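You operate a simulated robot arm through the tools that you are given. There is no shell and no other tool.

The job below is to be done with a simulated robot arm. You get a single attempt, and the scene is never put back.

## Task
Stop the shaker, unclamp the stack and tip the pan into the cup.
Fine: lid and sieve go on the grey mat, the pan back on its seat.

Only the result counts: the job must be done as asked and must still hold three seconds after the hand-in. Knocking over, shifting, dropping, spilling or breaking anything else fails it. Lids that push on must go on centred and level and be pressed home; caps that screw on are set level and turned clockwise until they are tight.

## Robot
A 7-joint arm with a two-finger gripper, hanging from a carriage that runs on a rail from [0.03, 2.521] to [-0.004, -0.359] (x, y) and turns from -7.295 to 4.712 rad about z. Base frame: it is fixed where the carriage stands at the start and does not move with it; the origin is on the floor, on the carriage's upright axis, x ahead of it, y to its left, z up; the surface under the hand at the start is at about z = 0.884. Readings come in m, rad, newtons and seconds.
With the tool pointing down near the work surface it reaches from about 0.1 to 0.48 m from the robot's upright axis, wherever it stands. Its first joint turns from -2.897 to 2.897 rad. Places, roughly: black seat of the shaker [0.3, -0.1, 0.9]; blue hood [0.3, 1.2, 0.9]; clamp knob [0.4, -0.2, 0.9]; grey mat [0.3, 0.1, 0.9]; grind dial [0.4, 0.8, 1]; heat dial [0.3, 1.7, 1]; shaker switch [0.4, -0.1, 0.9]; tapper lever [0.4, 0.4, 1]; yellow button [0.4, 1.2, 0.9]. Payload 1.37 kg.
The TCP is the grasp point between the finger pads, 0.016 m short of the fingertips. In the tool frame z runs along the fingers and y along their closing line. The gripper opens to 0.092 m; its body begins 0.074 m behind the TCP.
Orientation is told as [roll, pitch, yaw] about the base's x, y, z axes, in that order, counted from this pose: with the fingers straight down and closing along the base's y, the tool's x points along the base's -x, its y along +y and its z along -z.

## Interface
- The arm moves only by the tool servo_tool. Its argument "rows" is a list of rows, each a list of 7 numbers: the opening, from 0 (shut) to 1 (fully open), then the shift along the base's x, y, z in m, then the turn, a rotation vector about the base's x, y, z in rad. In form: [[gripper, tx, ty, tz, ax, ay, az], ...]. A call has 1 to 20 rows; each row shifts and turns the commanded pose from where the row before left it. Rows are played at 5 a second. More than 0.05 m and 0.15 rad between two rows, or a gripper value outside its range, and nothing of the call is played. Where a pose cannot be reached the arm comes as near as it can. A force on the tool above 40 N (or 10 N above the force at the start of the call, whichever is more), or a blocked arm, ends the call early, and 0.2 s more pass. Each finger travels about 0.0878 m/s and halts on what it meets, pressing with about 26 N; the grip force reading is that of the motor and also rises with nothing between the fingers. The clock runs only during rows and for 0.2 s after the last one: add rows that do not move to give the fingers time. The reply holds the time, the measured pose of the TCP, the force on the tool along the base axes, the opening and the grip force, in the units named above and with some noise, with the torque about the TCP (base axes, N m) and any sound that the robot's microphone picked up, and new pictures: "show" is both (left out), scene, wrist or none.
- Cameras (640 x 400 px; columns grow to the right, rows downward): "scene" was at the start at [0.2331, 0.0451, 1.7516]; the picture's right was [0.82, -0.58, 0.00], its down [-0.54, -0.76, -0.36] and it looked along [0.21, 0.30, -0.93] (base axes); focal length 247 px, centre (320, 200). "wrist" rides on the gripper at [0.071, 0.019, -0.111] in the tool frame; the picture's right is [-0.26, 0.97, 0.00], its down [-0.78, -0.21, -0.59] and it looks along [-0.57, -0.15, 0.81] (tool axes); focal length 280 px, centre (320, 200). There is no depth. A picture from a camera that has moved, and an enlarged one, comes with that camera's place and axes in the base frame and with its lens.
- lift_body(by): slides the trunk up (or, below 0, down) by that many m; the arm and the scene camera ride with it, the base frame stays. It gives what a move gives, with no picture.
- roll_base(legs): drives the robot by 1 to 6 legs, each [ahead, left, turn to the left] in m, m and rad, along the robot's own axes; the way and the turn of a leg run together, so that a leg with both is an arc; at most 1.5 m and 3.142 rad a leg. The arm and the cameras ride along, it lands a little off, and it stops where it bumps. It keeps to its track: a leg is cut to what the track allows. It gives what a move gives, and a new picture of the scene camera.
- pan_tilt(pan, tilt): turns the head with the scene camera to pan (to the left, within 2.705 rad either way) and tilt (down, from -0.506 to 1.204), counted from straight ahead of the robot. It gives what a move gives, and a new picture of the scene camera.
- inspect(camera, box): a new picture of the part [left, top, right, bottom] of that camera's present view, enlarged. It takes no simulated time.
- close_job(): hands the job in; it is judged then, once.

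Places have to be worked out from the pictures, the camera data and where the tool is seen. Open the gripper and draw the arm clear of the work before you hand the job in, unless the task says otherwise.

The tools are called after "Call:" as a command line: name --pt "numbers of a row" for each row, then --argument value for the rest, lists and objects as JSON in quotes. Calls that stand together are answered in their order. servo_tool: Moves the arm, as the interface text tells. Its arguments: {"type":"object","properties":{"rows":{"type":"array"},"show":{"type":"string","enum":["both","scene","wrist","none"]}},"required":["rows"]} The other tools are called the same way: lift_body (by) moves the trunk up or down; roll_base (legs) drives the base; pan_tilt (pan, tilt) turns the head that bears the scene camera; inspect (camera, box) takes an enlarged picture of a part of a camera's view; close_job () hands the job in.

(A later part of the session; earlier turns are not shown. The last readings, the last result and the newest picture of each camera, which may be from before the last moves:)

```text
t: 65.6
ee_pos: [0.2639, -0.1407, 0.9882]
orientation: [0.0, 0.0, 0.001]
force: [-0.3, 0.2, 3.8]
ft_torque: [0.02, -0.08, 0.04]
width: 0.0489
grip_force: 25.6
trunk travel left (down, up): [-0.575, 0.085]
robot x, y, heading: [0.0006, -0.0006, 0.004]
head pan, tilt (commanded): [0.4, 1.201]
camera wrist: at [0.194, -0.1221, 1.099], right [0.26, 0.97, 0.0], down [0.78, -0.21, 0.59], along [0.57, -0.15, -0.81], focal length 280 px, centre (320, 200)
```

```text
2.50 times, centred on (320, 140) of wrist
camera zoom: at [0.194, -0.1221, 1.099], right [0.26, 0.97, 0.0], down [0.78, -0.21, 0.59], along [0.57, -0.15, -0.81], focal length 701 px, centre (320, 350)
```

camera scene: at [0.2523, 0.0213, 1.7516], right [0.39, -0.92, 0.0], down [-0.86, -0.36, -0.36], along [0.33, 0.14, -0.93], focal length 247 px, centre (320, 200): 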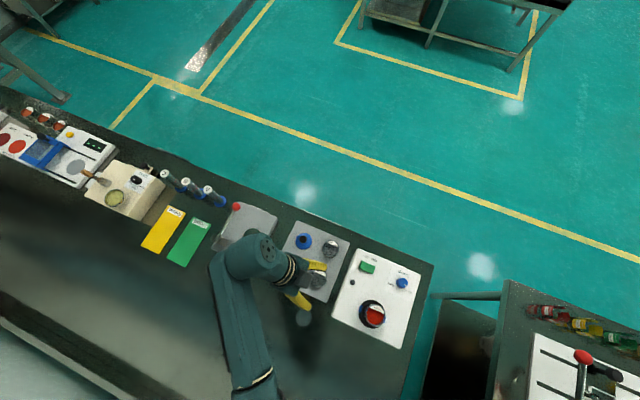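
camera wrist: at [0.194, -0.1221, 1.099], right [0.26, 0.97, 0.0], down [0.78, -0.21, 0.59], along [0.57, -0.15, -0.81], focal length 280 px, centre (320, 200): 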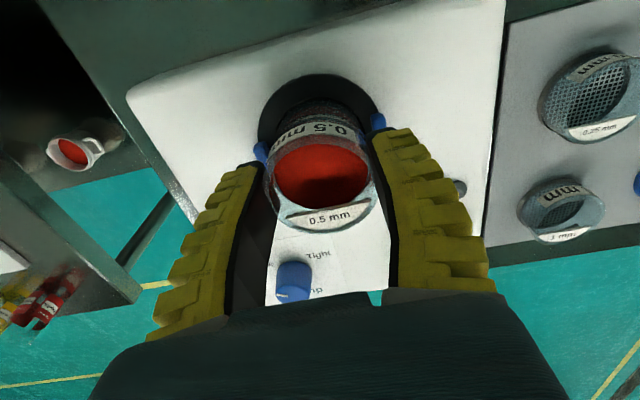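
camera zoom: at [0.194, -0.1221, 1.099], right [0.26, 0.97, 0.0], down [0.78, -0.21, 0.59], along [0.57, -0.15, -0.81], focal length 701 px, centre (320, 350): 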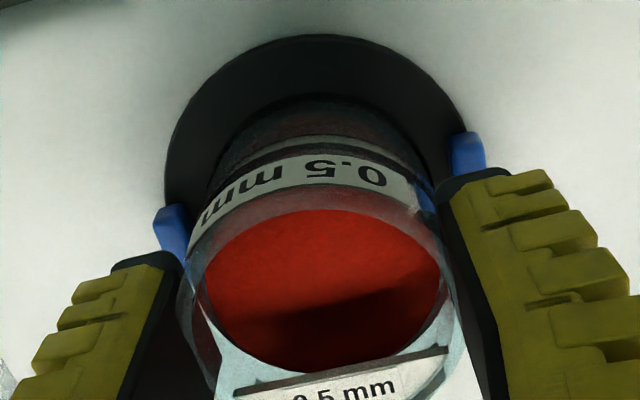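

The sieve is gripped (0.049 width, 26 N). I lift it slowly and level by about 12 mm, then look whether the pan stays behind.

Call:
servo_tool --pt "0.3 0 0 0 0 0 0" --pt "0.3 0 0 0.003 0 0 0" --pt "0.3 0 0 0.004 0 0 0" --pt "0.3 0 0 0.005 0 0 0" --pt "0.3 0 0 0 0 0 0" --show "wrist"

Call:
inspect --camera "wrist" --box '[200, 40, 440, 200]'

```text
t: 66.8
ee_pos: [0.2643, -0.1419, 1.0003]
orientation: [0.001, 0.0, 0.0]
force: [0.5, -0.2, -1.3]
ft_torque: [0.0, -0.01, 0.01]
width: 0.0487
grip_force: 26.0
trunk travel left (down, up): [-0.575, 0.085]
robot x, y, heading: [-0.0001, -0.0004, -0.001]
head pan, tilt (commanded): [0.4, 1.201]
camera wrist: at [0.1945, -0.1221, 1.1107], right [0.26, 0.97, 0.0], down [0.78, -0.21, 0.59], along [0.57, -0.15, -0.81], focal length 280 px, centre (320, 200)
```

wrist: 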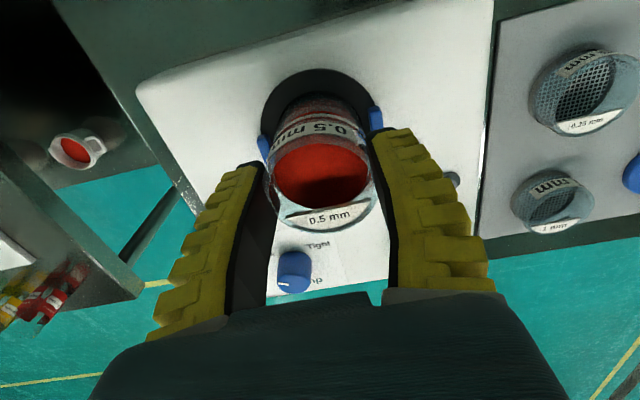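

```text
2.50 times, centred on (320, 120) of wrist
camera zoom: at [0.1945, -0.1221, 1.1107], right [0.26, 0.97, 0.0], down [0.78, -0.21, 0.59], along [0.57, -0.15, -0.81], focal length 701 px, centre (320, 400)
```

zoom: 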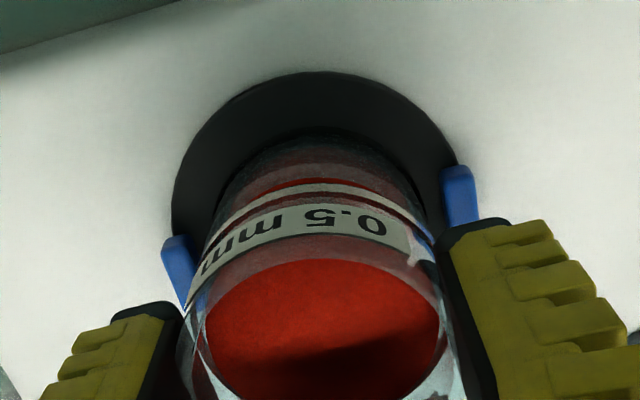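

The sieve with its pale ring is rising and red fines show below in the pan. I lift another 25 mm and check again.

Call:
servo_tool --pt "0.3 0 0 0.008 0 0 0" --pt "0.3 0 0 0.01 0 0 0" --pt "0.3 0 0 0.012 0 0 0" --pt "0.3 0 0 0 0 0 0" --show "wrist"

Call:
inspect --camera "wrist" --box '[200, 40, 440, 200]'

```text
t: 67.8
ee_pos: [0.265, -0.1416, 1.0305]
orientation: [-0.001, 0.002, 0.002]
force: [0.4, -1.0, -0.1]
ft_torque: [0.03, -0.02, 0.0]
width: 0.0489
grip_force: 25.9
trunk travel left (down, up): [-0.575, 0.085]
robot x, y, heading: [-0.0012, -0.0011, 0.0]
head pan, tilt (commanded): [0.4, 1.201]
camera wrist: at [0.1946, -0.1212, 1.1411], right [0.26, 0.97, 0.0], down [0.78, -0.21, 0.59], along [0.57, -0.15, -0.81], focal length 280 px, centre (320, 200)
```

wrist: 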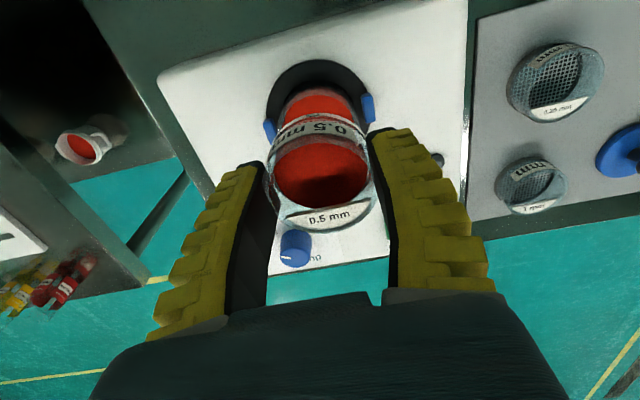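

```text
2.50 times, centred on (320, 120) of wrist
camera zoom: at [0.1946, -0.1212, 1.1411], right [0.26, 0.97, 0.0], down [0.78, -0.21, 0.59], along [0.57, -0.15, -0.81], focal length 701 px, centre (320, 400)
```

zoom: 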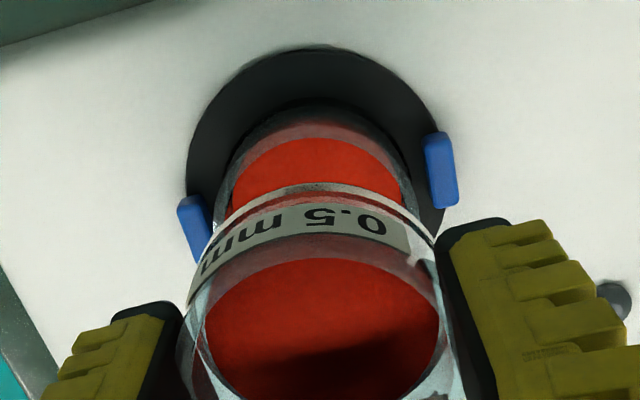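

The pan stays on its seat full of red fines. I raise the sieve gently and carry it level over the free mat area at about (0.295, 0.15).

Call:
servo_tool --pt "0.3 0 0 0.015 0 0 0" --pt "0.3 0 0 0.025 0 0 0" --pt "0.3 0 0.015 0.01 0 0 0" --pt "0.3 0.003 0.027 0 0 0 0" --pt "0.3 0.003 0.03 0 0 0 0" --pt "0.3 0.003 0.03 0 0 0 0" --pt "0.3 0.003 0.03 0 0 0 0" --pt "0.3 0.003 0.03 0 0 0 0" --pt "0.3 0.003 0.03 0 0 0 0" --pt "0.3 0.003 0.03 0 0 0 0" --pt "0.3 0.003 0.03 0 0 0 0" --pt "0.3 0.003 0.025 0 0 0 0" --pt "0.3 0.003 0.015 0 0 0 0" --pt "0.3 0 0 -0.02 0 0 0" --pt "0.3 0 0 -0.035 0 0 0" --pt "0.3 0 0 -0.035 0 0 0" --pt "0.3 0 0 -0.02 0 0 0" --pt "0.3 0 0 0 0 0 0" --show "both"

Call:
inspect --camera "wrist" --box '[160, 20, 480, 240]'

```text
t: 71.6
ee_pos: [0.2963, 0.1504, 0.9716]
orientation: [0.0, 0.0, 0.002]
force: [-0.4, 0.9, -1.0]
ft_torque: [-0.01, -0.02, 0.01]
width: 0.0485
grip_force: 26.3
trunk travel left (down, up): [-0.575, 0.085]
robot x, y, heading: [0.0011, 0.001, -0.0]
head pan, tilt (commanded): [0.4, 1.201]
camera scene: at [0.2523, 0.0212, 1.7516], right [0.39, -0.92, 0.0], down [-0.86, -0.36, -0.36], along [0.33, 0.14, -0.93], focal length 247 px, centre (320, 200)
camera wrist: at [0.2256, 0.1694, 1.0813], right [0.26, 0.97, 0.0], down [0.78, -0.21, 0.59], along [0.57, -0.15, -0.81], focal length 280 px, centre (320, 200)
```

scene: 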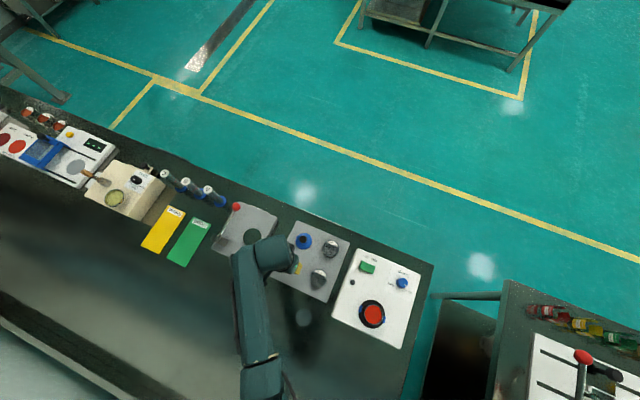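
wrist: 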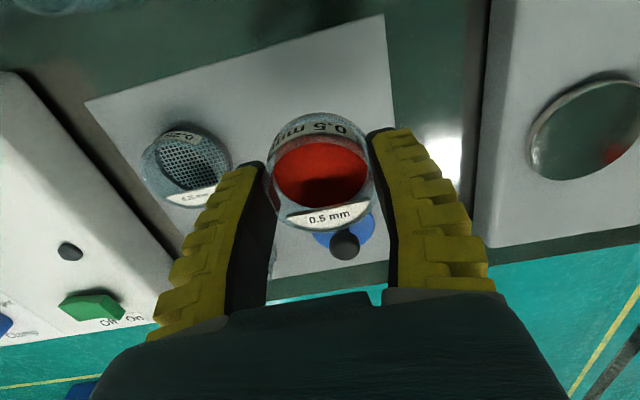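

```text
1.82 times, centred on (320, 130) of wrist
camera zoom: at [0.2256, 0.1694, 1.0813], right [0.26, 0.97, 0.0], down [0.78, -0.21, 0.59], along [0.57, -0.15, -0.81], focal length 510 px, centre (320, 327)
```

zoom: 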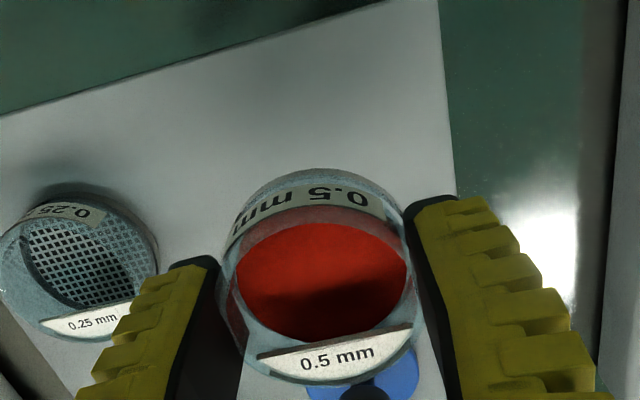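

Sieve is above a free area (lid behind it, 0.25 mm sieve to the side). I lower it, first quickly, then in small steps watching for contact near z≈0.914.

Call:
servo_tool --pt "0.3 0 0 -0.02 0 0 0" --pt "0.3 0 0 -0.018 0 0 0" --pt "0.3 0 0 -0.008 0 0 0" --pt "0.3 0 0 -0.004 0 0 0" --pt "0.3 0 0 0 0 0 0" --show "wrist"

Call:
servo_tool --pt "0.3 0 0 -0.002 0 0 0" --pt "0.3 0 0 -0.0015 0 0 0" --pt "0.3 0 0 0 0 0 0" --show "none"

```text
t: 72.8
ee_pos: [0.2952, 0.1497, 0.921]
orientation: [-0.001, 0.002, 0.002]
force: [0.9, 0.1, -0.8]
ft_torque: [0.01, 0.02, 0.0]
width: 0.0482
grip_force: 26.6
trunk travel left (down, up): [-0.575, 0.085]
robot x, y, heading: [0.0001, -0.0013, 0.002]
head pan, tilt (commanded): [0.4, 1.201]
camera wrist: at [0.2256, 0.1688, 1.0311], right [0.26, 0.97, 0.0], down [0.78, -0.21, 0.59], along [0.57, -0.15, -0.81], focal length 280 px, centre (320, 200)
```

wrist: 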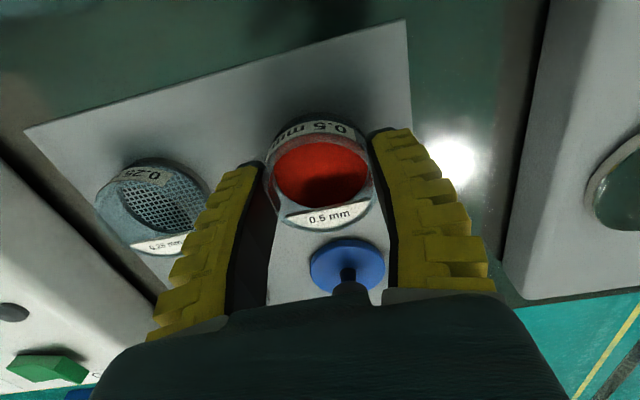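

```text
t: 73.6
ee_pos: [0.2953, 0.1502, 0.9173]
orientation: [0.0, 0.001, 0.001]
force: [0.6, -0.6, -0.6]
ft_torque: [-0.01, 0.01, 0.0]
width: 0.0482
grip_force: 25.9
trunk travel left (down, up): [-0.575, 0.085]
robot x, y, heading: [0.0021, -0.0, 0.002]
head pan, tilt (commanded): [0.4, 1.201]
```

No contact yet at 0.917; I continue by 1.5 mm steps.

Call:
servo_tool --pt "0.3 0 0 -0.0015 0 0 0" --pt "0.3 0 0 -0.0015 0 0 0" --pt "0.3 0 0 0 0 0 0" --show "none"

Call:
servo_tool --pt "0.3 0 0 -0.0015 0 0 0" --pt "0.3 0 0 0 0 0 0" --show "none"

Call:
servo_tool --pt "0.3 0 0 -0.0015 0 0 0" --pt "0.3 0 0 0 0 0 0" --show "none"

```text
t: 74.4
ee_pos: [0.2957, 0.1496, 0.914]
orientation: [0.0, 0.001, 0.002]
force: [0.1, 0.0, -0.4]
ft_torque: [0.01, 0.03, -0.03]
width: 0.0483
grip_force: 26.4
trunk travel left (down, up): [-0.575, 0.085]
robot x, y, heading: [0.0026, 0.0008, 0.003]
head pan, tilt (commanded): [0.4, 1.201]
```

```text
t: 75.0
ee_pos: [0.2953, 0.1484, 0.9123]
orientation: [-0.001, -0.001, 0.003]
force: [0.2, -0.3, 0.8]
ft_torque: [0.0, -0.09, -0.02]
width: 0.0482
grip_force: 25.8
trunk travel left (down, up): [-0.575, 0.085]
robot x, y, heading: [-0.0003, 0.0003, -0.003]
head pan, tilt (commanded): [0.4, 1.201]
```

```text
t: 75.6
ee_pos: [0.2959, 0.1498, 0.9104]
orientation: [0.002, -0.001, 0.002]
force: [-1.9, -1.6, 10.4]
ft_torque: [-0.03, -0.08, -0.04]
width: 0.0483
grip_force: 26.0
trunk travel left (down, up): [-0.575, 0.085]
robot x, y, heading: [-0.0001, -0.0, -0.0]
head pan, tilt (commanded): [0.4, 1.201]
```

The sieve rests on the mat (10 N). I open the fingers gently, then rise clear.

Call:
servo_tool --pt "0.55 0 0 0 0 0 0" --pt "0.65 0 0 0 0 0 0" --pt "0.8 0 0 0 0 0 0" --pt "0.9 0 0 0 0 0 0" --pt "0.9 0 0 0.02 0 0 0" --pt "0.9 0 0 0.03 0 0 0" --pt "0.9 0 0 0.04 0 0 0" --pt "0.9 0 0 0.04 0 0 0" --pt "0.9 0 0 0 0 0 0" --show "wrist"

Call:
inspect --camera "wrist" --box '[200, 60, 440, 220]'

```text
t: 77.6
ee_pos: [0.293, 0.1486, 1.0426]
orientation: [0.001, 0.002, 0.002]
force: [-0.5, -0.7, 0.2]
ft_torque: [-0.01, -0.01, 0.01]
width: 0.0836
grip_force: 0.5
trunk travel left (down, up): [-0.575, 0.085]
robot x, y, heading: [0.0015, 0.0004, 0.001]
head pan, tilt (commanded): [0.4, 1.201]
camera wrist: at [0.2236, 0.1674, 1.1525], right [0.26, 0.97, 0.0], down [0.78, -0.21, 0.59], along [0.57, -0.15, -0.81], focal length 280 px, centre (320, 200)
```

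wrist: 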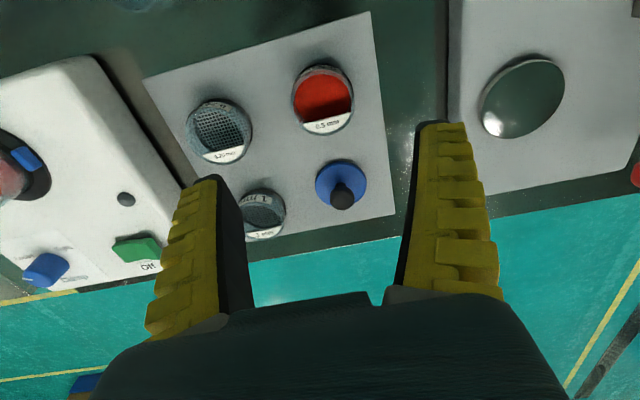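

```text
2.50 times, centred on (320, 140) of wrist
camera zoom: at [0.2236, 0.1674, 1.1525], right [0.26, 0.97, 0.0], down [0.78, -0.21, 0.59], along [0.57, -0.15, -0.81], focal length 701 px, centre (320, 350)
```

zoom: 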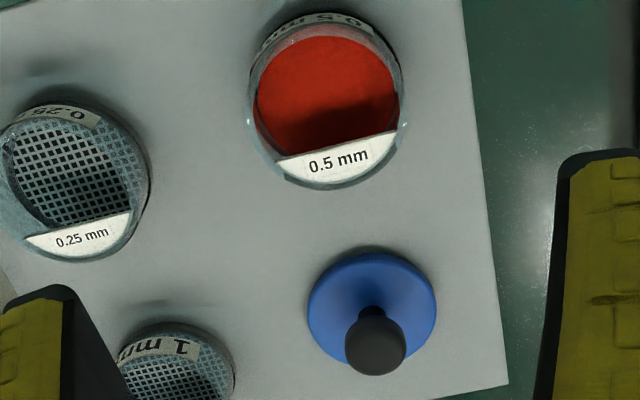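

Lid and sieve are both on the mat. For the pan I want to grip it from the +y side with the hand tilted (fingers closing along x, between the ±y clips), so I'll re-station the robot further along the rail. First I raise the arm and bring it to a safe spot.

Call:
servo_tool --pt "0.9 -0.01 0 0.045 0 0 0" --pt "0.9 -0.01 -0.02 0.04 0 0 0" --pt "0.9 -0.01 -0.045 0 0 0 0" --pt "0.9 -0.01 -0.045 0 0 0 0" --pt "0.9 -0.01 -0.045 0 0 0 0" --pt "0.9 -0.01 -0.045 0 0 0 0" --pt "0.9 -0.01 -0.045 0 0 0 0" --pt "0.9 0 -0.045 0 0 0 0" --pt "0.9 0 0 0 0 0 0" --show "none"

Call:
roll_base --legs '[[0, 0.35, 0]]'

```text
t: 79.6
ee_pos: [0.2244, -0.1407, 1.1293]
orientation: [-0.001, -0.001, 0.001]
force: [0.6, -0.3, 0.4]
ft_torque: [-0.05, 0.0, 0.02]
width: 0.0837
grip_force: 0.9
trunk travel left (down, up): [-0.575, 0.085]
robot x, y, heading: [-0.0034, 0.0016, 0.002]
head pan, tilt (commanded): [0.4, 1.201]
```

```text
t: 81.8
ee_pos: [0.2301, 0.2162, 1.1296]
orientation: [0.001, 0.0, 0.01]
force: [-0.1, 0.5, 0.2]
ft_torque: [0.01, -0.03, 0.0]
width: 0.0839
grip_force: 0.7
trunk travel left (down, up): [-0.575, 0.085]
robot x, y, heading: [0.0044, 0.3491, 0.011]
head pan, tilt (commanded): [0.4, 1.201]
camera scene: at [0.2563, 0.3761, 1.7516], right [0.4, -0.92, 0.0], down [-0.86, -0.37, -0.36], along [0.33, 0.14, -0.93], focal length 247 px, centre (320, 200)
```

scene: 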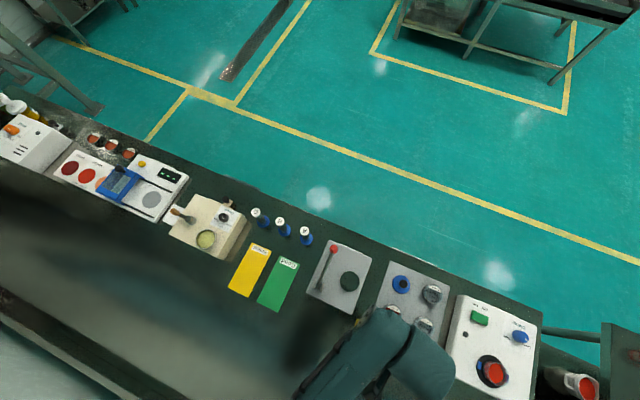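

The base landed at y≈0.35. I notice a whitish object with a red inside near the right edge of the picture, beyond the bench end; I inspect that as well as the clear cup before going on.

Call:
inspect --camera "scene" --box '[500, 320, 640, 400]'

Call:
pan_tilt --pan -0.7 --tilt 1.0

Call:
inspect --camera "scene" --box '[240, 160, 480, 340]'

```text
4.57 times, centred on (570, 360) of scene
camera zoom: at [0.2563, 0.3761, 1.7516], right [0.4, -0.92, 0.0], down [-0.86, -0.37, -0.36], along [0.33, 0.14, -0.93], focal length 1130 px, centre (-823, -531)
```

zoom: 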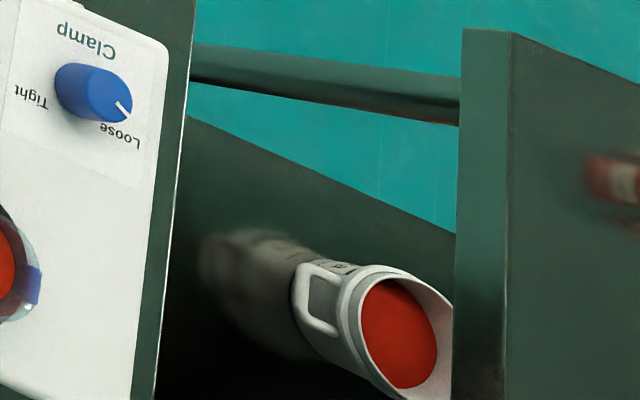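

```text
t: 83.2
ee_pos: [0.23, 0.2154, 1.129]
orientation: [0.0, -0.001, 0.011]
force: [-0.7, -0.8, -0.3]
ft_torque: [0.02, 0.03, 0.01]
width: 0.084
grip_force: 0.1
trunk travel left (down, up): [-0.575, 0.085]
robot x, y, heading: [0.0043, 0.3529, 0.009]
head pan, tilt (commanded): [-0.7, 1.0]
camera scene: at [0.2587, 0.3096, 1.7642], right [-0.64, -0.77, 0.0], down [-0.65, 0.54, -0.54], along [0.42, -0.34, -0.84], focal length 247 px, centre (320, 200)
```

scene: 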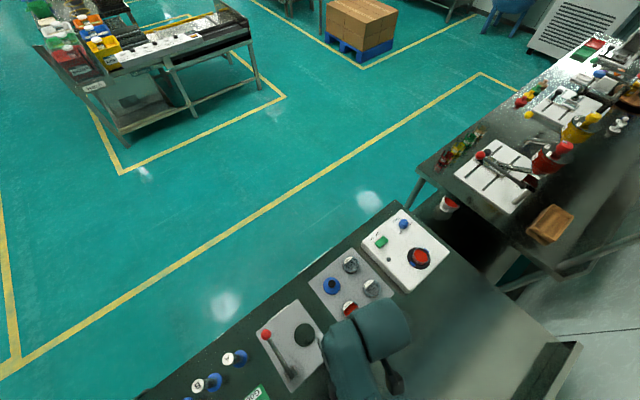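

```text
2.22 times, centred on (360, 250) of scene
camera zoom: at [0.2587, 0.3096, 1.7642], right [-0.64, -0.77, 0.0], down [-0.65, 0.54, -0.54], along [0.42, -0.34, -0.84], focal length 549 px, centre (231, 89)
```

zoom: 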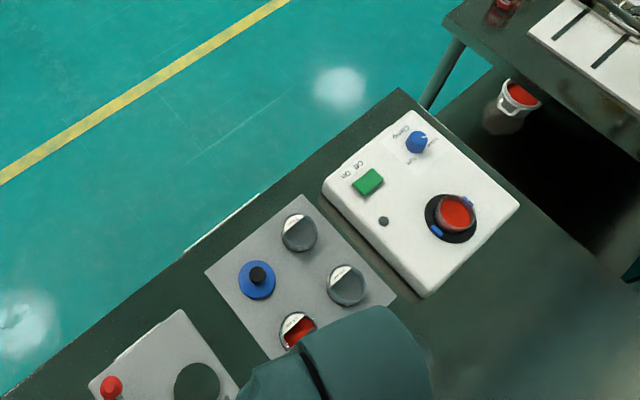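

That object is a jug on the neighbouring bench's lower shelf, not our clear cup. Now I turn the hand +90° and tilt it about 57° so the fingers point toward -y and down, staying high over free space.

Call:
servo_tool --pt "0.9 0.003 -0.015 0 0 0 0.143" --pt "0.9 0.003 -0.015 0 0 0 0.143" --pt "0.9 0.003 -0.015 0 0 0 0.143" --pt "0.9 0.003 -0.015 0 0 0 0.143" --pt "0.9 0.003 -0.015 0 0 0 0.143" --pt "0.9 0.003 -0.015 0 0 0 0.143" --pt "0.9 0.003 -0.015 0 0 0 0.143" --pt "0.9 0.003 -0.015 0 0 0 0.143" --pt "0.9 0.003 -0.015 0 0 0 0.143" --pt "0.9 0.003 -0.015 0 0 0 0.143" --pt "0.9 0 0 0 0 0 0.13" --pt "0.9 0 0 0 -0.125 0 0" --pt "0.9 0 0 0 -0.125 0 0" --pt "0.9 0 0 0 -0.125 0 0" --pt "0.9 0 0 0 -0.125 0 0" --pt "0.9 0 0 0 -0.125 0 0" --pt "0.9 0 0 0 -0.125 0 0" --pt "0.9 0 0 0 -0.125 0 0" --pt "0.9 0 0 0 -0.125 0 0" --pt "0.9 0 0 0 0 0 0" --show "both"

Call:
inspect --camera "scene" --box '[280, 220, 480, 400]'

```text
t: 87.4
ee_pos: [0.2597, 0.0656, 1.1289]
orientation: [-0.004, 1.002, 1.57]
force: [0.6, 0.7, 0.2]
ft_torque: [-0.01, 0.01, -0.02]
width: 0.0841
grip_force: 0.3
trunk travel left (down, up): [-0.575, 0.085]
robot x, y, heading: [0.0025, 0.3544, 0.005]
head pan, tilt (commanded): [-0.7, 1.0]
camera scene: at [0.2587, 0.3095, 1.7642], right [-0.64, -0.77, 0.0], down [-0.65, 0.54, -0.54], along [0.42, -0.34, -0.84], focal length 247 px, centre (320, 200)
camera wrist: at [0.2415, 0.1209, 1.2482], right [-0.96, 0.14, -0.22], down [0.21, 0.92, -0.34], along [0.16, -0.37, -0.91], focal length 280 px, centre (320, 200)
```

scene: 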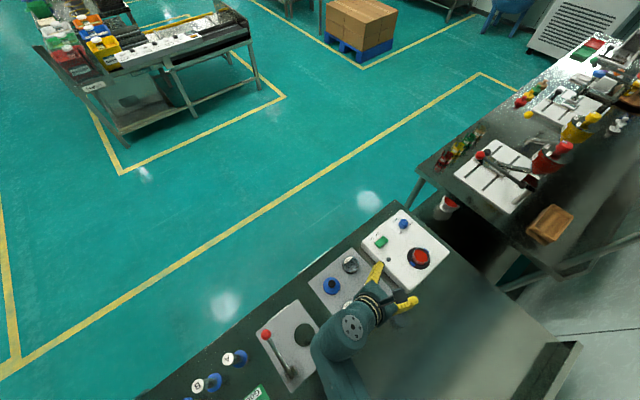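
wrist: 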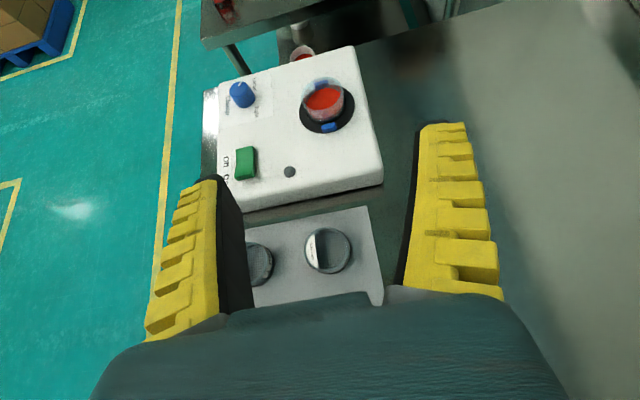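

```text
2.22 times, centred on (380, 310) of scene
camera zoom: at [0.2587, 0.3095, 1.7642], right [-0.64, -0.77, 0.0], down [-0.65, 0.54, -0.54], along [0.42, -0.34, -0.84], focal length 549 px, centre (187, -44)
```

zoom: 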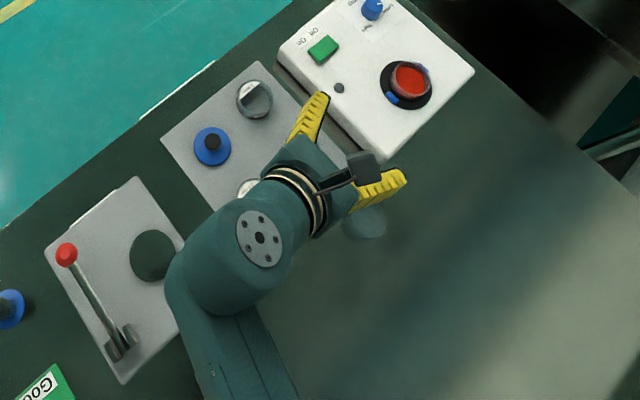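

The tilted pose is reachable and the gripper body is compact. I enlarge the wrist view of the pan to measure it.

Call:
inspect --camera "wrist" --box '[270, 60, 390, 150]'

Call:
inspect --camera "scene" --box '[390, 230, 450, 280]'

```text
4.44 times, centred on (330, 105) of wrist
camera zoom: at [0.2415, 0.1209, 1.2482], right [-0.96, 0.14, -0.22], down [0.21, 0.92, -0.34], along [0.16, -0.37, -0.91], focal length 1246 px, centre (276, 622)
```

zoom: 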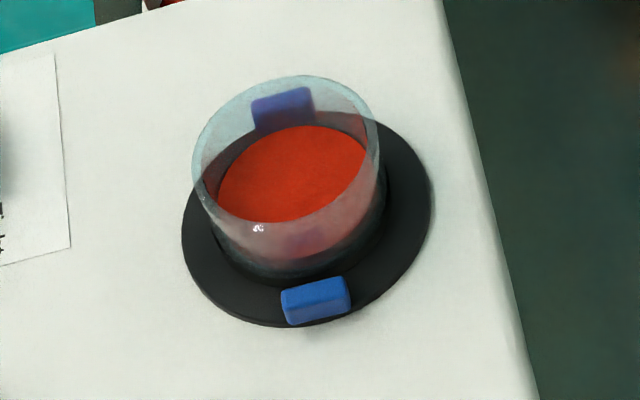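

```text
8.00 times, centred on (420, 255) of scene
camera zoom: at [0.2587, 0.3095, 1.7642], right [-0.64, -0.77, 0.0], down [-0.65, 0.54, -0.54], along [0.42, -0.34, -0.84], focal length 1978 px, centre (-480, -240)
```

zoom: 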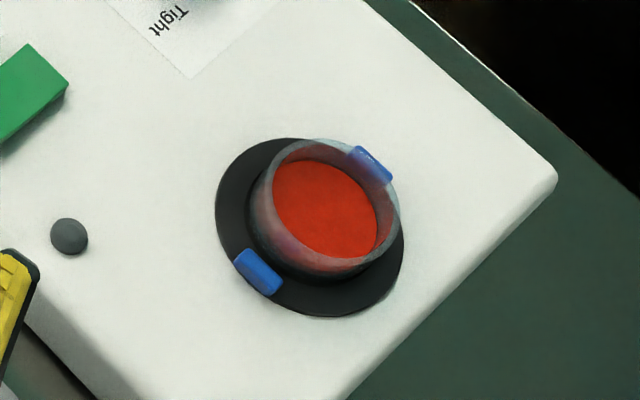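

Pan axis at about (0.2655, -0.142), rim z≈0.960, diameter 0.055, fines level ≈0.949. Before gripping it I use this top-down wrist view to measure the clear cup: I move the hand over it.

Call:
servo_tool --pt "0.9 -0.03 0.005 0 0 0 0" --pt "0.9 -0.03 0.01 0 0 0 0" --pt "0.9 -0.025 0.015 0 0 0 0" --pt "0.9 0 0 0 0 0 0" --show "wrist"

Call:
inspect --camera "wrist" --box '[240, 80, 420, 200]'

```text
t: 88.4
ee_pos: [0.1757, 0.0962, 1.13]
orientation: [-0.002, 0.998, 1.57]
force: [1.0, 0.8, 1.0]
ft_torque: [0.04, 0.05, 0.0]
width: 0.0836
grip_force: 0.4
trunk travel left (down, up): [-0.575, 0.085]
robot x, y, heading: [0.0041, 0.3516, 0.004]
head pan, tilt (commanded): [-0.7, 1.0]
camera wrist: at [0.1575, 0.1507, 1.249], right [-0.96, 0.14, -0.22], down [0.21, 0.92, -0.34], along [0.15, -0.37, -0.92], focal length 280 px, centre (320, 200)
```

wrist: 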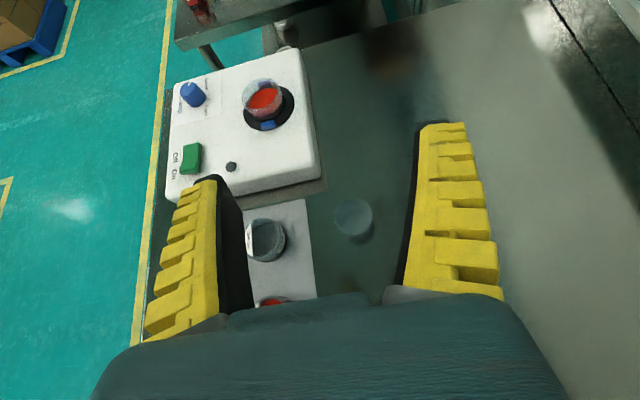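

```text
3.33 times, centred on (330, 140) of wrist
camera zoom: at [0.1575, 0.1507, 1.249], right [-0.96, 0.14, -0.22], down [0.21, 0.92, -0.34], along [0.15, -0.37, -0.92], focal length 935 px, centre (287, 400)
```

zoom: 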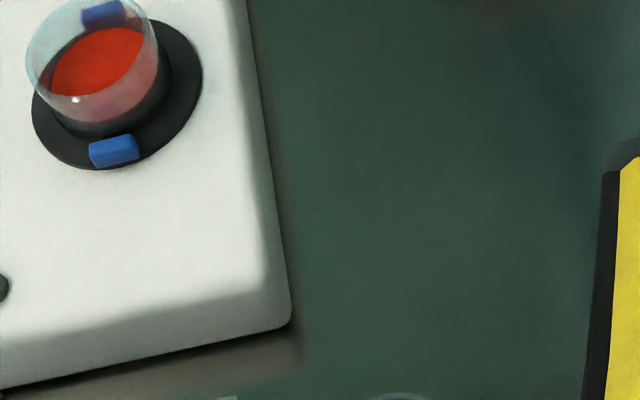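

Call:
inspect --camera "wrist" --box '[310, 180, 400, 260]'

Call:
inspect --camera "scene" --box '[380, 270, 460, 330]'

```text
5.00 times, centred on (355, 220) of wrist
camera zoom: at [0.1575, 0.1507, 1.249], right [-0.96, 0.14, -0.22], down [0.21, 0.92, -0.34], along [0.15, -0.37, -0.92], focal length 1402 px, centre (145, 100)
```

zoom: 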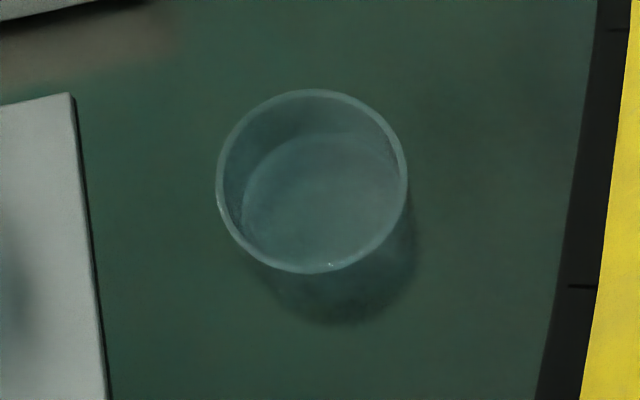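

```text
6.67 times, centred on (420, 300) of scene
camera zoom: at [0.2587, 0.3095, 1.7642], right [-0.64, -0.77, 0.0], down [-0.65, 0.54, -0.54], along [0.42, -0.34, -0.84], focal length 1648 px, centre (-347, -467)
```

zoom: 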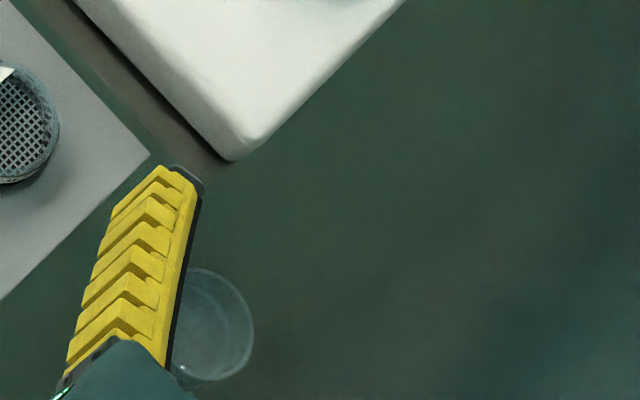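

Cup: axis about (0.175, 0.046), rim z≈0.917, inner radius about 0.021. My plan is to tip the pan away from the palm by rotating about the closing line, from fingers pointing -y/down through vertical to pointing +y/down. I rehearse this swing with the empty hand at a safe height over the cup to check reachability.

Call:
servo_tool --pt "0.9 0 -0.02 -0.015 -0.075 0 0" --pt "0.9 0 -0.03 -0.015 -0.075 0 0" --pt "0.9 0 0 0 0.14 0 0" --pt "0.9 0 0 0 0.14 0 0" --pt "0.9 0 0 0 0.14 0 0" --pt "0.9 0 0 0 0.14 0 0" --pt "0.9 0 0 0 0.14 0 0" --pt "0.9 0 0 0 0.14 0 0" --pt "0.9 0 0 0 0.14 0 0" --pt "0.9 0 0 0 0.14 0 0" --pt "0.9 0 0 0 0.14 0 0" --pt "0.9 0 0 0 0.14 0 0" --pt "0.9 0 0 0 0.14 0 0" --pt "0.9 0 0 0 0.14 0 0" --pt "0.9 0 0 0 0.14 0 0" --pt "0.9 0 0 0 0.14 0 0" --pt "0.9 0 0 0 0.14 0 0" --pt "0.9 0 0 0 0 0 0" --show "both"

```text
t: 92.2
ee_pos: [0.1769, 0.0417, 1.0945]
orientation: [-0.001, -0.949, 1.569]
force: [0.2, 0.7, 1.2]
ft_torque: [0.01, -0.02, 0.06]
width: 0.0837
grip_force: 1.0
out of reach, approached as far as the arm can: row 16
trunk travel left (down, up): [-0.575, 0.085]
robot x, y, heading: [0.0005, 0.352, 0.012]
head pan, tilt (commanded): [-0.7, 1.0]
camera scene: at [0.2588, 0.3094, 1.7644], right [-0.64, -0.77, 0.0], down [-0.65, 0.54, -0.54], along [0.42, -0.34, -0.84], focal length 247 px, centre (320, 200)
camera wrist: at [0.1586, -0.0894, 1.1007], right [-0.97, 0.15, 0.21], down [0.21, -0.02, 0.98], along [0.16, 0.99, -0.01], focal length 280 px, centre (320, 200)
```

scene: 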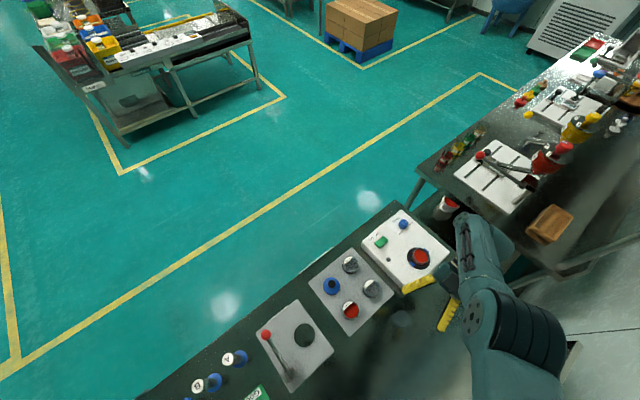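
wrist: 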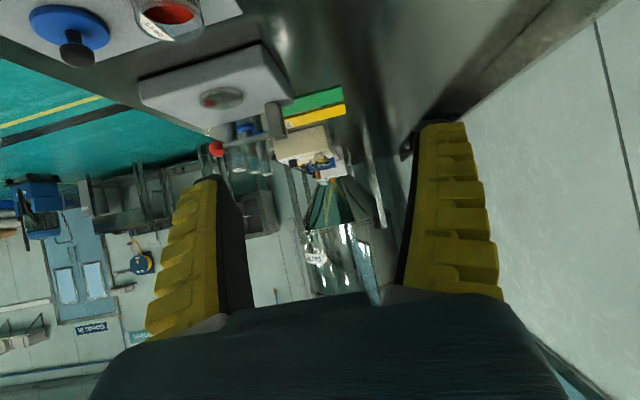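

The swing works over nearly the full 120°, only just touching the reach limit at the end. I swing back, and shift the base about 7 cm toward -y for more margin.

Call:
servo_tool --pt "0.9 0 0 0 -0.14 0 0" --pt "0.9 0 0 0 -0.14 0 0" --pt "0.9 0 0 0 -0.14 0 0" --pt "0.9 0 0 0 -0.14 0 0" --pt "0.9 0 0 0 -0.14 0 0" --pt "0.9 0 0 0 -0.14 0 0" --pt "0.9 0 0 0 -0.14 0 0" --pt "0.9 0 0 0 -0.14 0 0" --pt "0.9 0 0 0 -0.14 0 0" --pt "0.9 0 0 0 -0.14 0 0" --pt "0.9 0 0 0 -0.14 0 0" --pt "0.9 0 0 0 -0.14 0 0" --pt "0.9 0 0 0 -0.14 0 0" --pt "0.9 0 0 0 -0.14 0 0" --pt "0.9 0 0 0 0 0 0" --show "none"

Call:
roll_base --legs '[[0, -0.07, 0]]'

```text
t: 95.4
ee_pos: [0.178, 0.0424, 1.0942]
orientation: [-0.001, 1.01, 1.569]
force: [0.5, -0.8, -0.1]
ft_torque: [-0.03, 0.0, 0.0]
width: 0.0837
grip_force: 1.3
trunk travel left (down, up): [-0.575, 0.085]
robot x, y, heading: [0.0025, 0.3509, 0.01]
head pan, tilt (commanded): [-0.7, 1.0]
```

```text
t: 96.4
ee_pos: [0.1765, -0.0252, 1.0934]
orientation: [-0.001, 1.009, 1.569]
force: [0.1, 0.4, -0.6]
ft_torque: [-0.01, 0.02, 0.01]
width: 0.0839
grip_force: 0.7
trunk travel left (down, up): [-0.575, 0.085]
robot x, y, heading: [0.0036, 0.2806, 0.013]
head pan, tilt (commanded): [-0.7, 1.0]
camera scene: at [0.2579, 0.2421, 1.7642], right [-0.64, -0.77, 0.0], down [-0.65, 0.54, -0.54], along [0.42, -0.34, -0.84], focal length 247 px, centre (320, 200)
```

scene: 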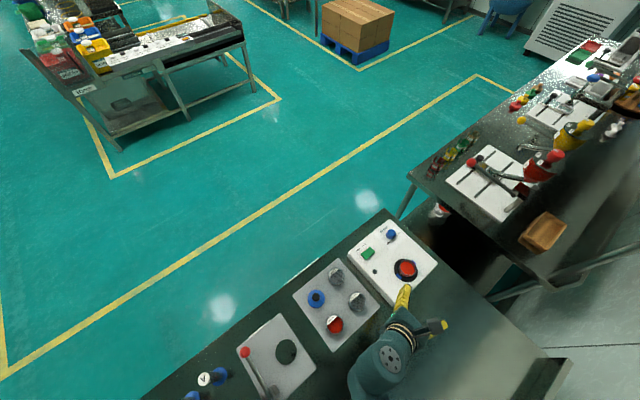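

Base is at y≈0.281. I now rehearse the full tipping path with the empty hand directly above the cup, 3 cm higher than the real one: first the start pose.

Call:
servo_tool --pt "0.9 -0.0005 0.024 -0.026 -0.04 0 0" --pt "0.9 -0.0005 0.024 -0.026 -0.04 0 0" --pt "0.9 -0.0005 0.024 -0.026 -0.04 0 0" --pt "0.9 -0.0005 0.025 -0.025 -0.04 0 0" --pt "0.9 0 0 0 0 0 0" --show "wrist"

Call:
servo_tool --pt "0.9 0 0.0003 0 0.14 0 0" --pt "0.9 0 -0.0002 0 0.14 0 0" --pt "0.9 0 -0.0008 0 0.14 0 0" --pt "0.9 0 -0.0012 0 0.14 0 0" --pt "0.9 0 -0.0017 0 0.14 0 0" --pt "0.9 0 -0.0022 0 0.14 0 0" --pt "0.9 0 -0.0026 0 0.14 0 0" --pt "0.9 0 -0.0029 0 0.14 0 0" --pt "0.9 0 -0.0033 0 0.14 0 0" --pt "0.9 0 -0.0035 0 0.14 0 0" --pt "0.9 0 -0.0036 0 0.14 0 0" --pt "0.9 0 -0.0037 0 0.14 0 0" --pt "0.9 0 -0.0037 0 0.14 0 0" --pt "0.9 0 -0.0038 0 0.14 0 0" --pt "0.9 0 -0.0035 0 0.14 0 0" --pt "0.9 0 -0.0034 0 0.14 0 0" --pt "0.9 0 -0.0031 0 0.14 0 0" --pt "0.9 0 -0.0029 0 0.14 0 0" --pt "0.9 0 0 0 0 0 0" --show "both"

```text
t: 97.6
ee_pos: [0.1751, 0.0708, 0.9881]
orientation: [-0.002, 1.171, 1.568]
force: [-0.3, -0.6, 0.0]
ft_torque: [0.0, -0.01, -0.01]
width: 0.0838
grip_force: 0.5
trunk travel left (down, up): [-0.575, 0.085]
robot x, y, heading: [0.0057, 0.285, 0.013]
head pan, tilt (commanded): [-0.7, 1.0]
camera wrist: at [0.1563, 0.1458, 1.0972], right [-0.96, 0.1, -0.24], down [0.21, 0.85, -0.49], along [0.15, -0.52, -0.84], focal length 280 px, centre (320, 200)
```

wrist: 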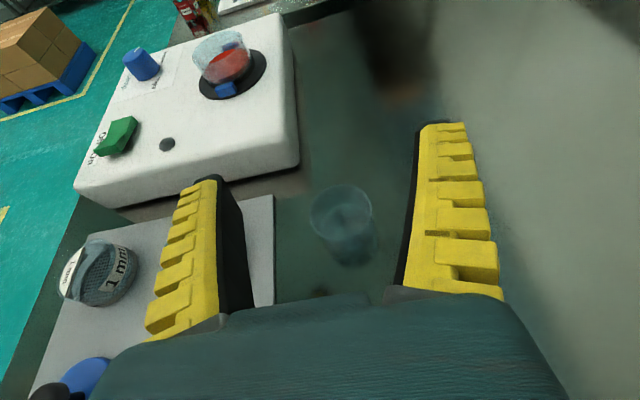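

```text
t: 101.6
ee_pos: [0.1409, 0.0928, 1.0479]
orientation: [0.002, -1.28, 1.569]
force: [-0.9, -0.1, 0.7]
ft_torque: [-0.03, 0.01, 0.05]
width: 0.0841
grip_force: 0.8
out of reach, approached as far as the arm can: row 15, 16, 17, 18
trunk travel left (down, up): [-0.575, 0.085]
robot x, y, heading: [0.0032, 0.2853, 0.008]
head pan, tilt (commanded): [-0.7, 1.0]
camera scene: at [0.2579, 0.2421, 1.7643], right [-0.64, -0.77, 0.0], down [-0.65, 0.54, -0.54], along [0.42, -0.34, -0.84], focal length 247 px, centre (320, 200)
camera wrist: at [0.1231, -0.0341, 1.0107], right [-0.96, 0.07, 0.25], down [0.21, -0.34, 0.92], along [0.15, 0.94, 0.31], focal length 280 px, centre (320, 200)
```

scene: 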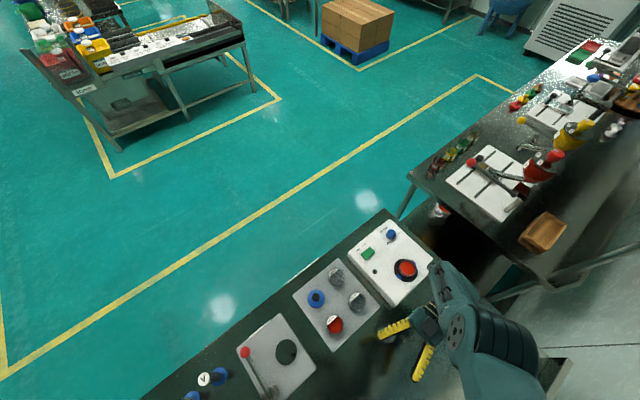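
wrist: 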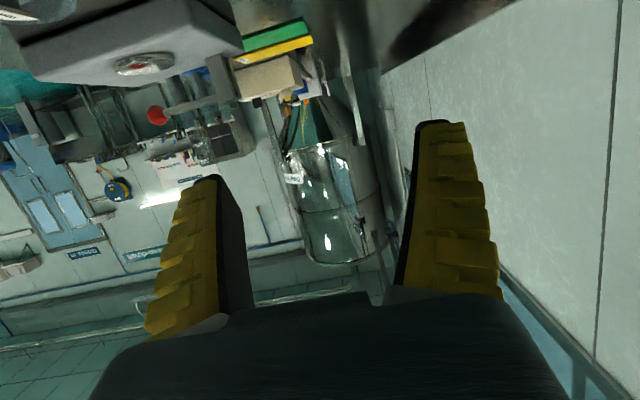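

Beyond about 112° of tilt the arm runs out of reach at this height. I reverse the swing, then lower the trunk a bit to gain reach at bench level and try again.

Call:
servo_tool --pt "0.9 0 0.0029 0 -0.14 0 0" --pt "0.9 0 0.0031 0 -0.14 0 0" --pt "0.9 0 0.0034 0 -0.14 0 0" --pt "0.9 0 0.0035 0 -0.14 0 0" --pt "0.9 0 0.0038 0 -0.14 0 0" --pt "0.9 0 0.0037 0 -0.14 0 0" --pt "0.9 0 0.0037 0 -0.14 0 0" --pt "0.9 0 0.0036 0 -0.14 0 0" --pt "0.9 0 0.0035 0 -0.14 0 0" --pt "0.9 0 0.0033 0 -0.14 0 0" --pt "0.9 0 0 0 0 0 0" --show "none"

```text
t: 103.2
ee_pos: [0.1973, -0.0074, 0.9037]
orientation: [0.023, -0.334, 1.582]
force: [-6.1, 20.3, 24.6]
ft_torque: [-1.12, -1.24, 0.73]
width: 0.0842
grip_force: 1.0
out of reach, approached as far as the arm can: row 1, 2, 3, 4, 5, 6, 7, 8
trunk travel left (down, up): [-0.575, 0.085]
robot x, y, heading: [0.0063, 0.2897, 0.011]
head pan, tilt (commanded): [-0.7, 1.0]
stopped in row 8: the force on the tool passed its limit at 170 N (the readings are from after the stop); the commanded pose is now the measured one
```

The arm took an odd path while out of reach and bumped something (170 N). I stop and look carefully before anything else.

Call:
inspect --camera "scene" --box '[280, 200, 500, 400]'

Call:
inspect --camera "wrist" --box '[0, 0, 640, 400]'

```text
2.00 times, centred on (390, 300) of scene
camera zoom: at [0.2578, 0.2444, 1.7638], right [-0.64, -0.77, 0.0], down [-0.65, 0.54, -0.54], along [0.42, -0.34, -0.84], focal length 494 px, centre (180, 0)
```

zoom: 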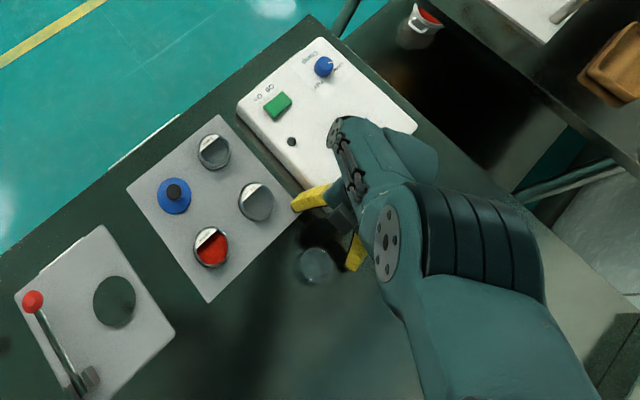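

```text
1.00 times, centred on (320, 200) of wrist (not enlarged: the box is as wide or as high as the picture)
camera zoom: at [0.1825, -0.1103, 0.9848], right [-0.97, 0.23, 0.11], down [0.22, 0.55, 0.81], along [0.13, 0.8, -0.58], focal length 280 px, centre (320, 200)
```

zoom: 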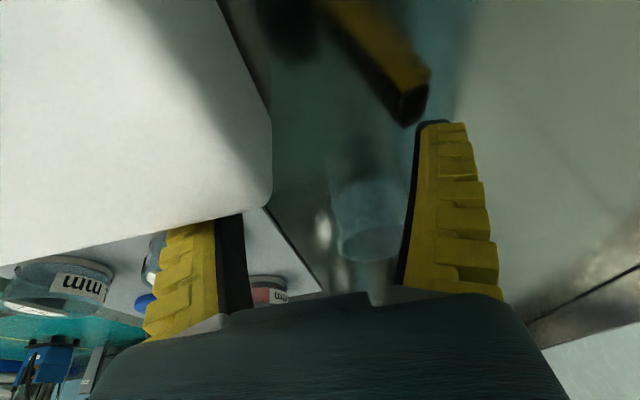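

The fingertips are touching the bench beside the shaker's edge; cup and sieves look in place. I back off gently: slightly toward +y and straight up.

Call:
servo_tool --pt "0.9 0 0.003 0.01 0 0 0" --pt "0.9 0 0.002 0.02 0 0 0" --pt "0.9 0 0 0.03 0 0 0" --pt "0.9 0 0 0.03 0 0 0" --pt "0.9 0 0 0.03 0 0 0" --pt "0.9 0 0 0 0 0 0" --show "both"

```text
t: 104.1
ee_pos: [0.2059, -0.0146, 0.9261]
orientation: [0.039, -0.364, 1.578]
force: [2.5, 16.3, -3.6]
ft_torque: [0.01, 0.22, 0.78]
width: 0.0829
grip_force: 0.2
out of reach, approached as far as the arm can: row 1, 2, 3, 4
trunk travel left (down, up): [-0.575, 0.085]
robot x, y, heading: [0.0003, 0.2856, 0.012]
head pan, tilt (commanded): [-0.7, 1.0]
stopped in row 4: the force on the tool passed its limit at 75 N (the readings are from after the stop); the commanded pose is now the measured one
camera scene: at [0.258, 0.2452, 1.7643], right [-0.64, -0.77, 0.0], down [-0.65, 0.54, -0.54], along [0.42, -0.34, -0.84], focal length 247 px, centre (320, 200)
camera wrist: at [0.1919, -0.1201, 1.0038], right [-0.97, 0.23, 0.13], down [0.23, 0.52, 0.82], along [0.12, 0.82, -0.56], focal length 280 px, centre (320, 200)
```

scene: 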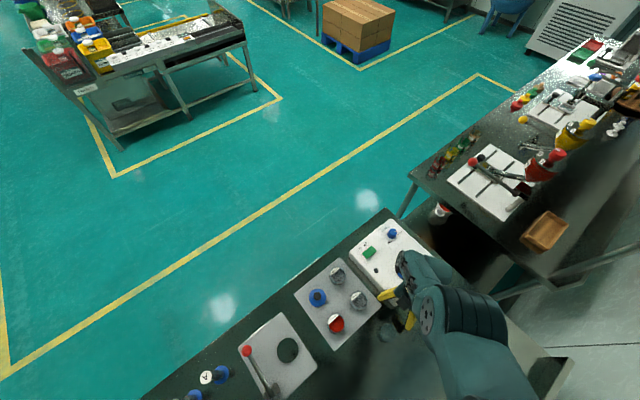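
wrist: 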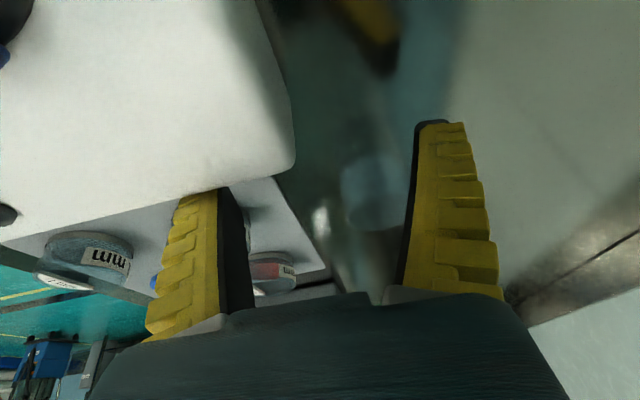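

The arm seems caught near a joint limit, so tool moves deviate and a finger leans on the shaker's side. Lifting the trunk raises the whole arm straight up without any joint motion, so I use that to get clear.

Call:
lift_body --by 0.08

Call:
inspect --camera "scene" --box '[300, 200, 500, 380]'

Call:
inspect --camera "wrist" --box '[0, 0, 640, 400]'

```text
t: 105.2
ee_pos: [0.2071, -0.0227, 1.0075]
orientation: [0.034, -0.347, 1.576]
force: [-0.1, -0.4, 0.0]
ft_torque: [0.01, 0.02, 0.02]
width: 0.0838
grip_force: 0.7
trunk travel left (down, up): [-0.655, 0.005]
robot x, y, heading: [0.0053, 0.2843, 0.012]
head pan, tilt (commanded): [-0.7, 1.0]
```

```text
2.22 times, centred on (400, 290) of scene
camera zoom: at [0.2579, 0.2436, 1.8442], right [-0.64, -0.77, 0.0], down [-0.65, 0.54, -0.54], along [0.42, -0.34, -0.84], focal length 549 px, centre (142, 0)
```

zoom: 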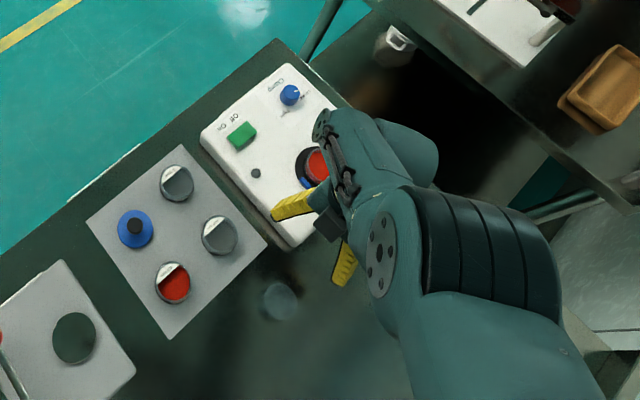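

```text
1.00 times, centred on (320, 200) of wrist (not enlarged: the box is as wide or as high as the picture)
camera zoom: at [0.1934, -0.128, 1.0877], right [-0.97, 0.23, 0.12], down [0.23, 0.53, 0.81], along [0.12, 0.81, -0.57], focal length 280 px, centre (320, 200)
```

zoom: 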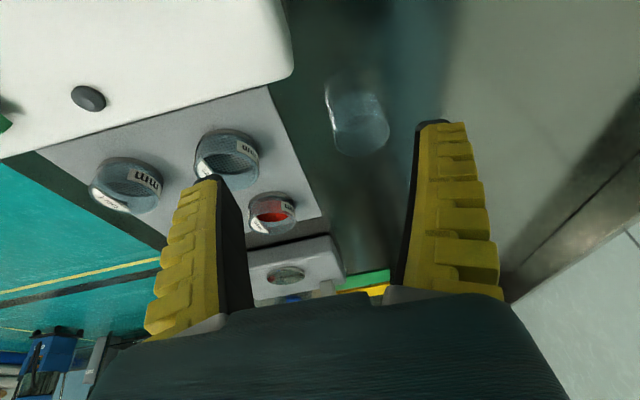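

Free now, and everything is still standing. I test small moves to bring the hand back: rotate a little toward vertical.

Call:
servo_tool --pt "0.9 0 0 0.01 0 0 0" --pt "0.9 0 0 0.01 -0.08 0 0" --pt "0.9 0 0 0.01 -0.08 0 0" --pt "0.9 0 0 0 0 0 0" --show "none"

```text
t: 106.2
ee_pos: [0.2269, -0.0565, 1.0052]
orientation: [0.037, -0.191, 1.575]
force: [-0.1, -0.3, 0.6]
ft_torque: [-0.03, -0.02, 0.0]
width: 0.0837
grip_force: 0.4
out of reach, approached as far as the arm can: row 1, 2, 3
trunk travel left (down, up): [-0.655, 0.005]
robot x, y, heading: [0.0007, 0.2886, 0.01]
head pan, tilt (commanded): [-0.7, 1.0]
```

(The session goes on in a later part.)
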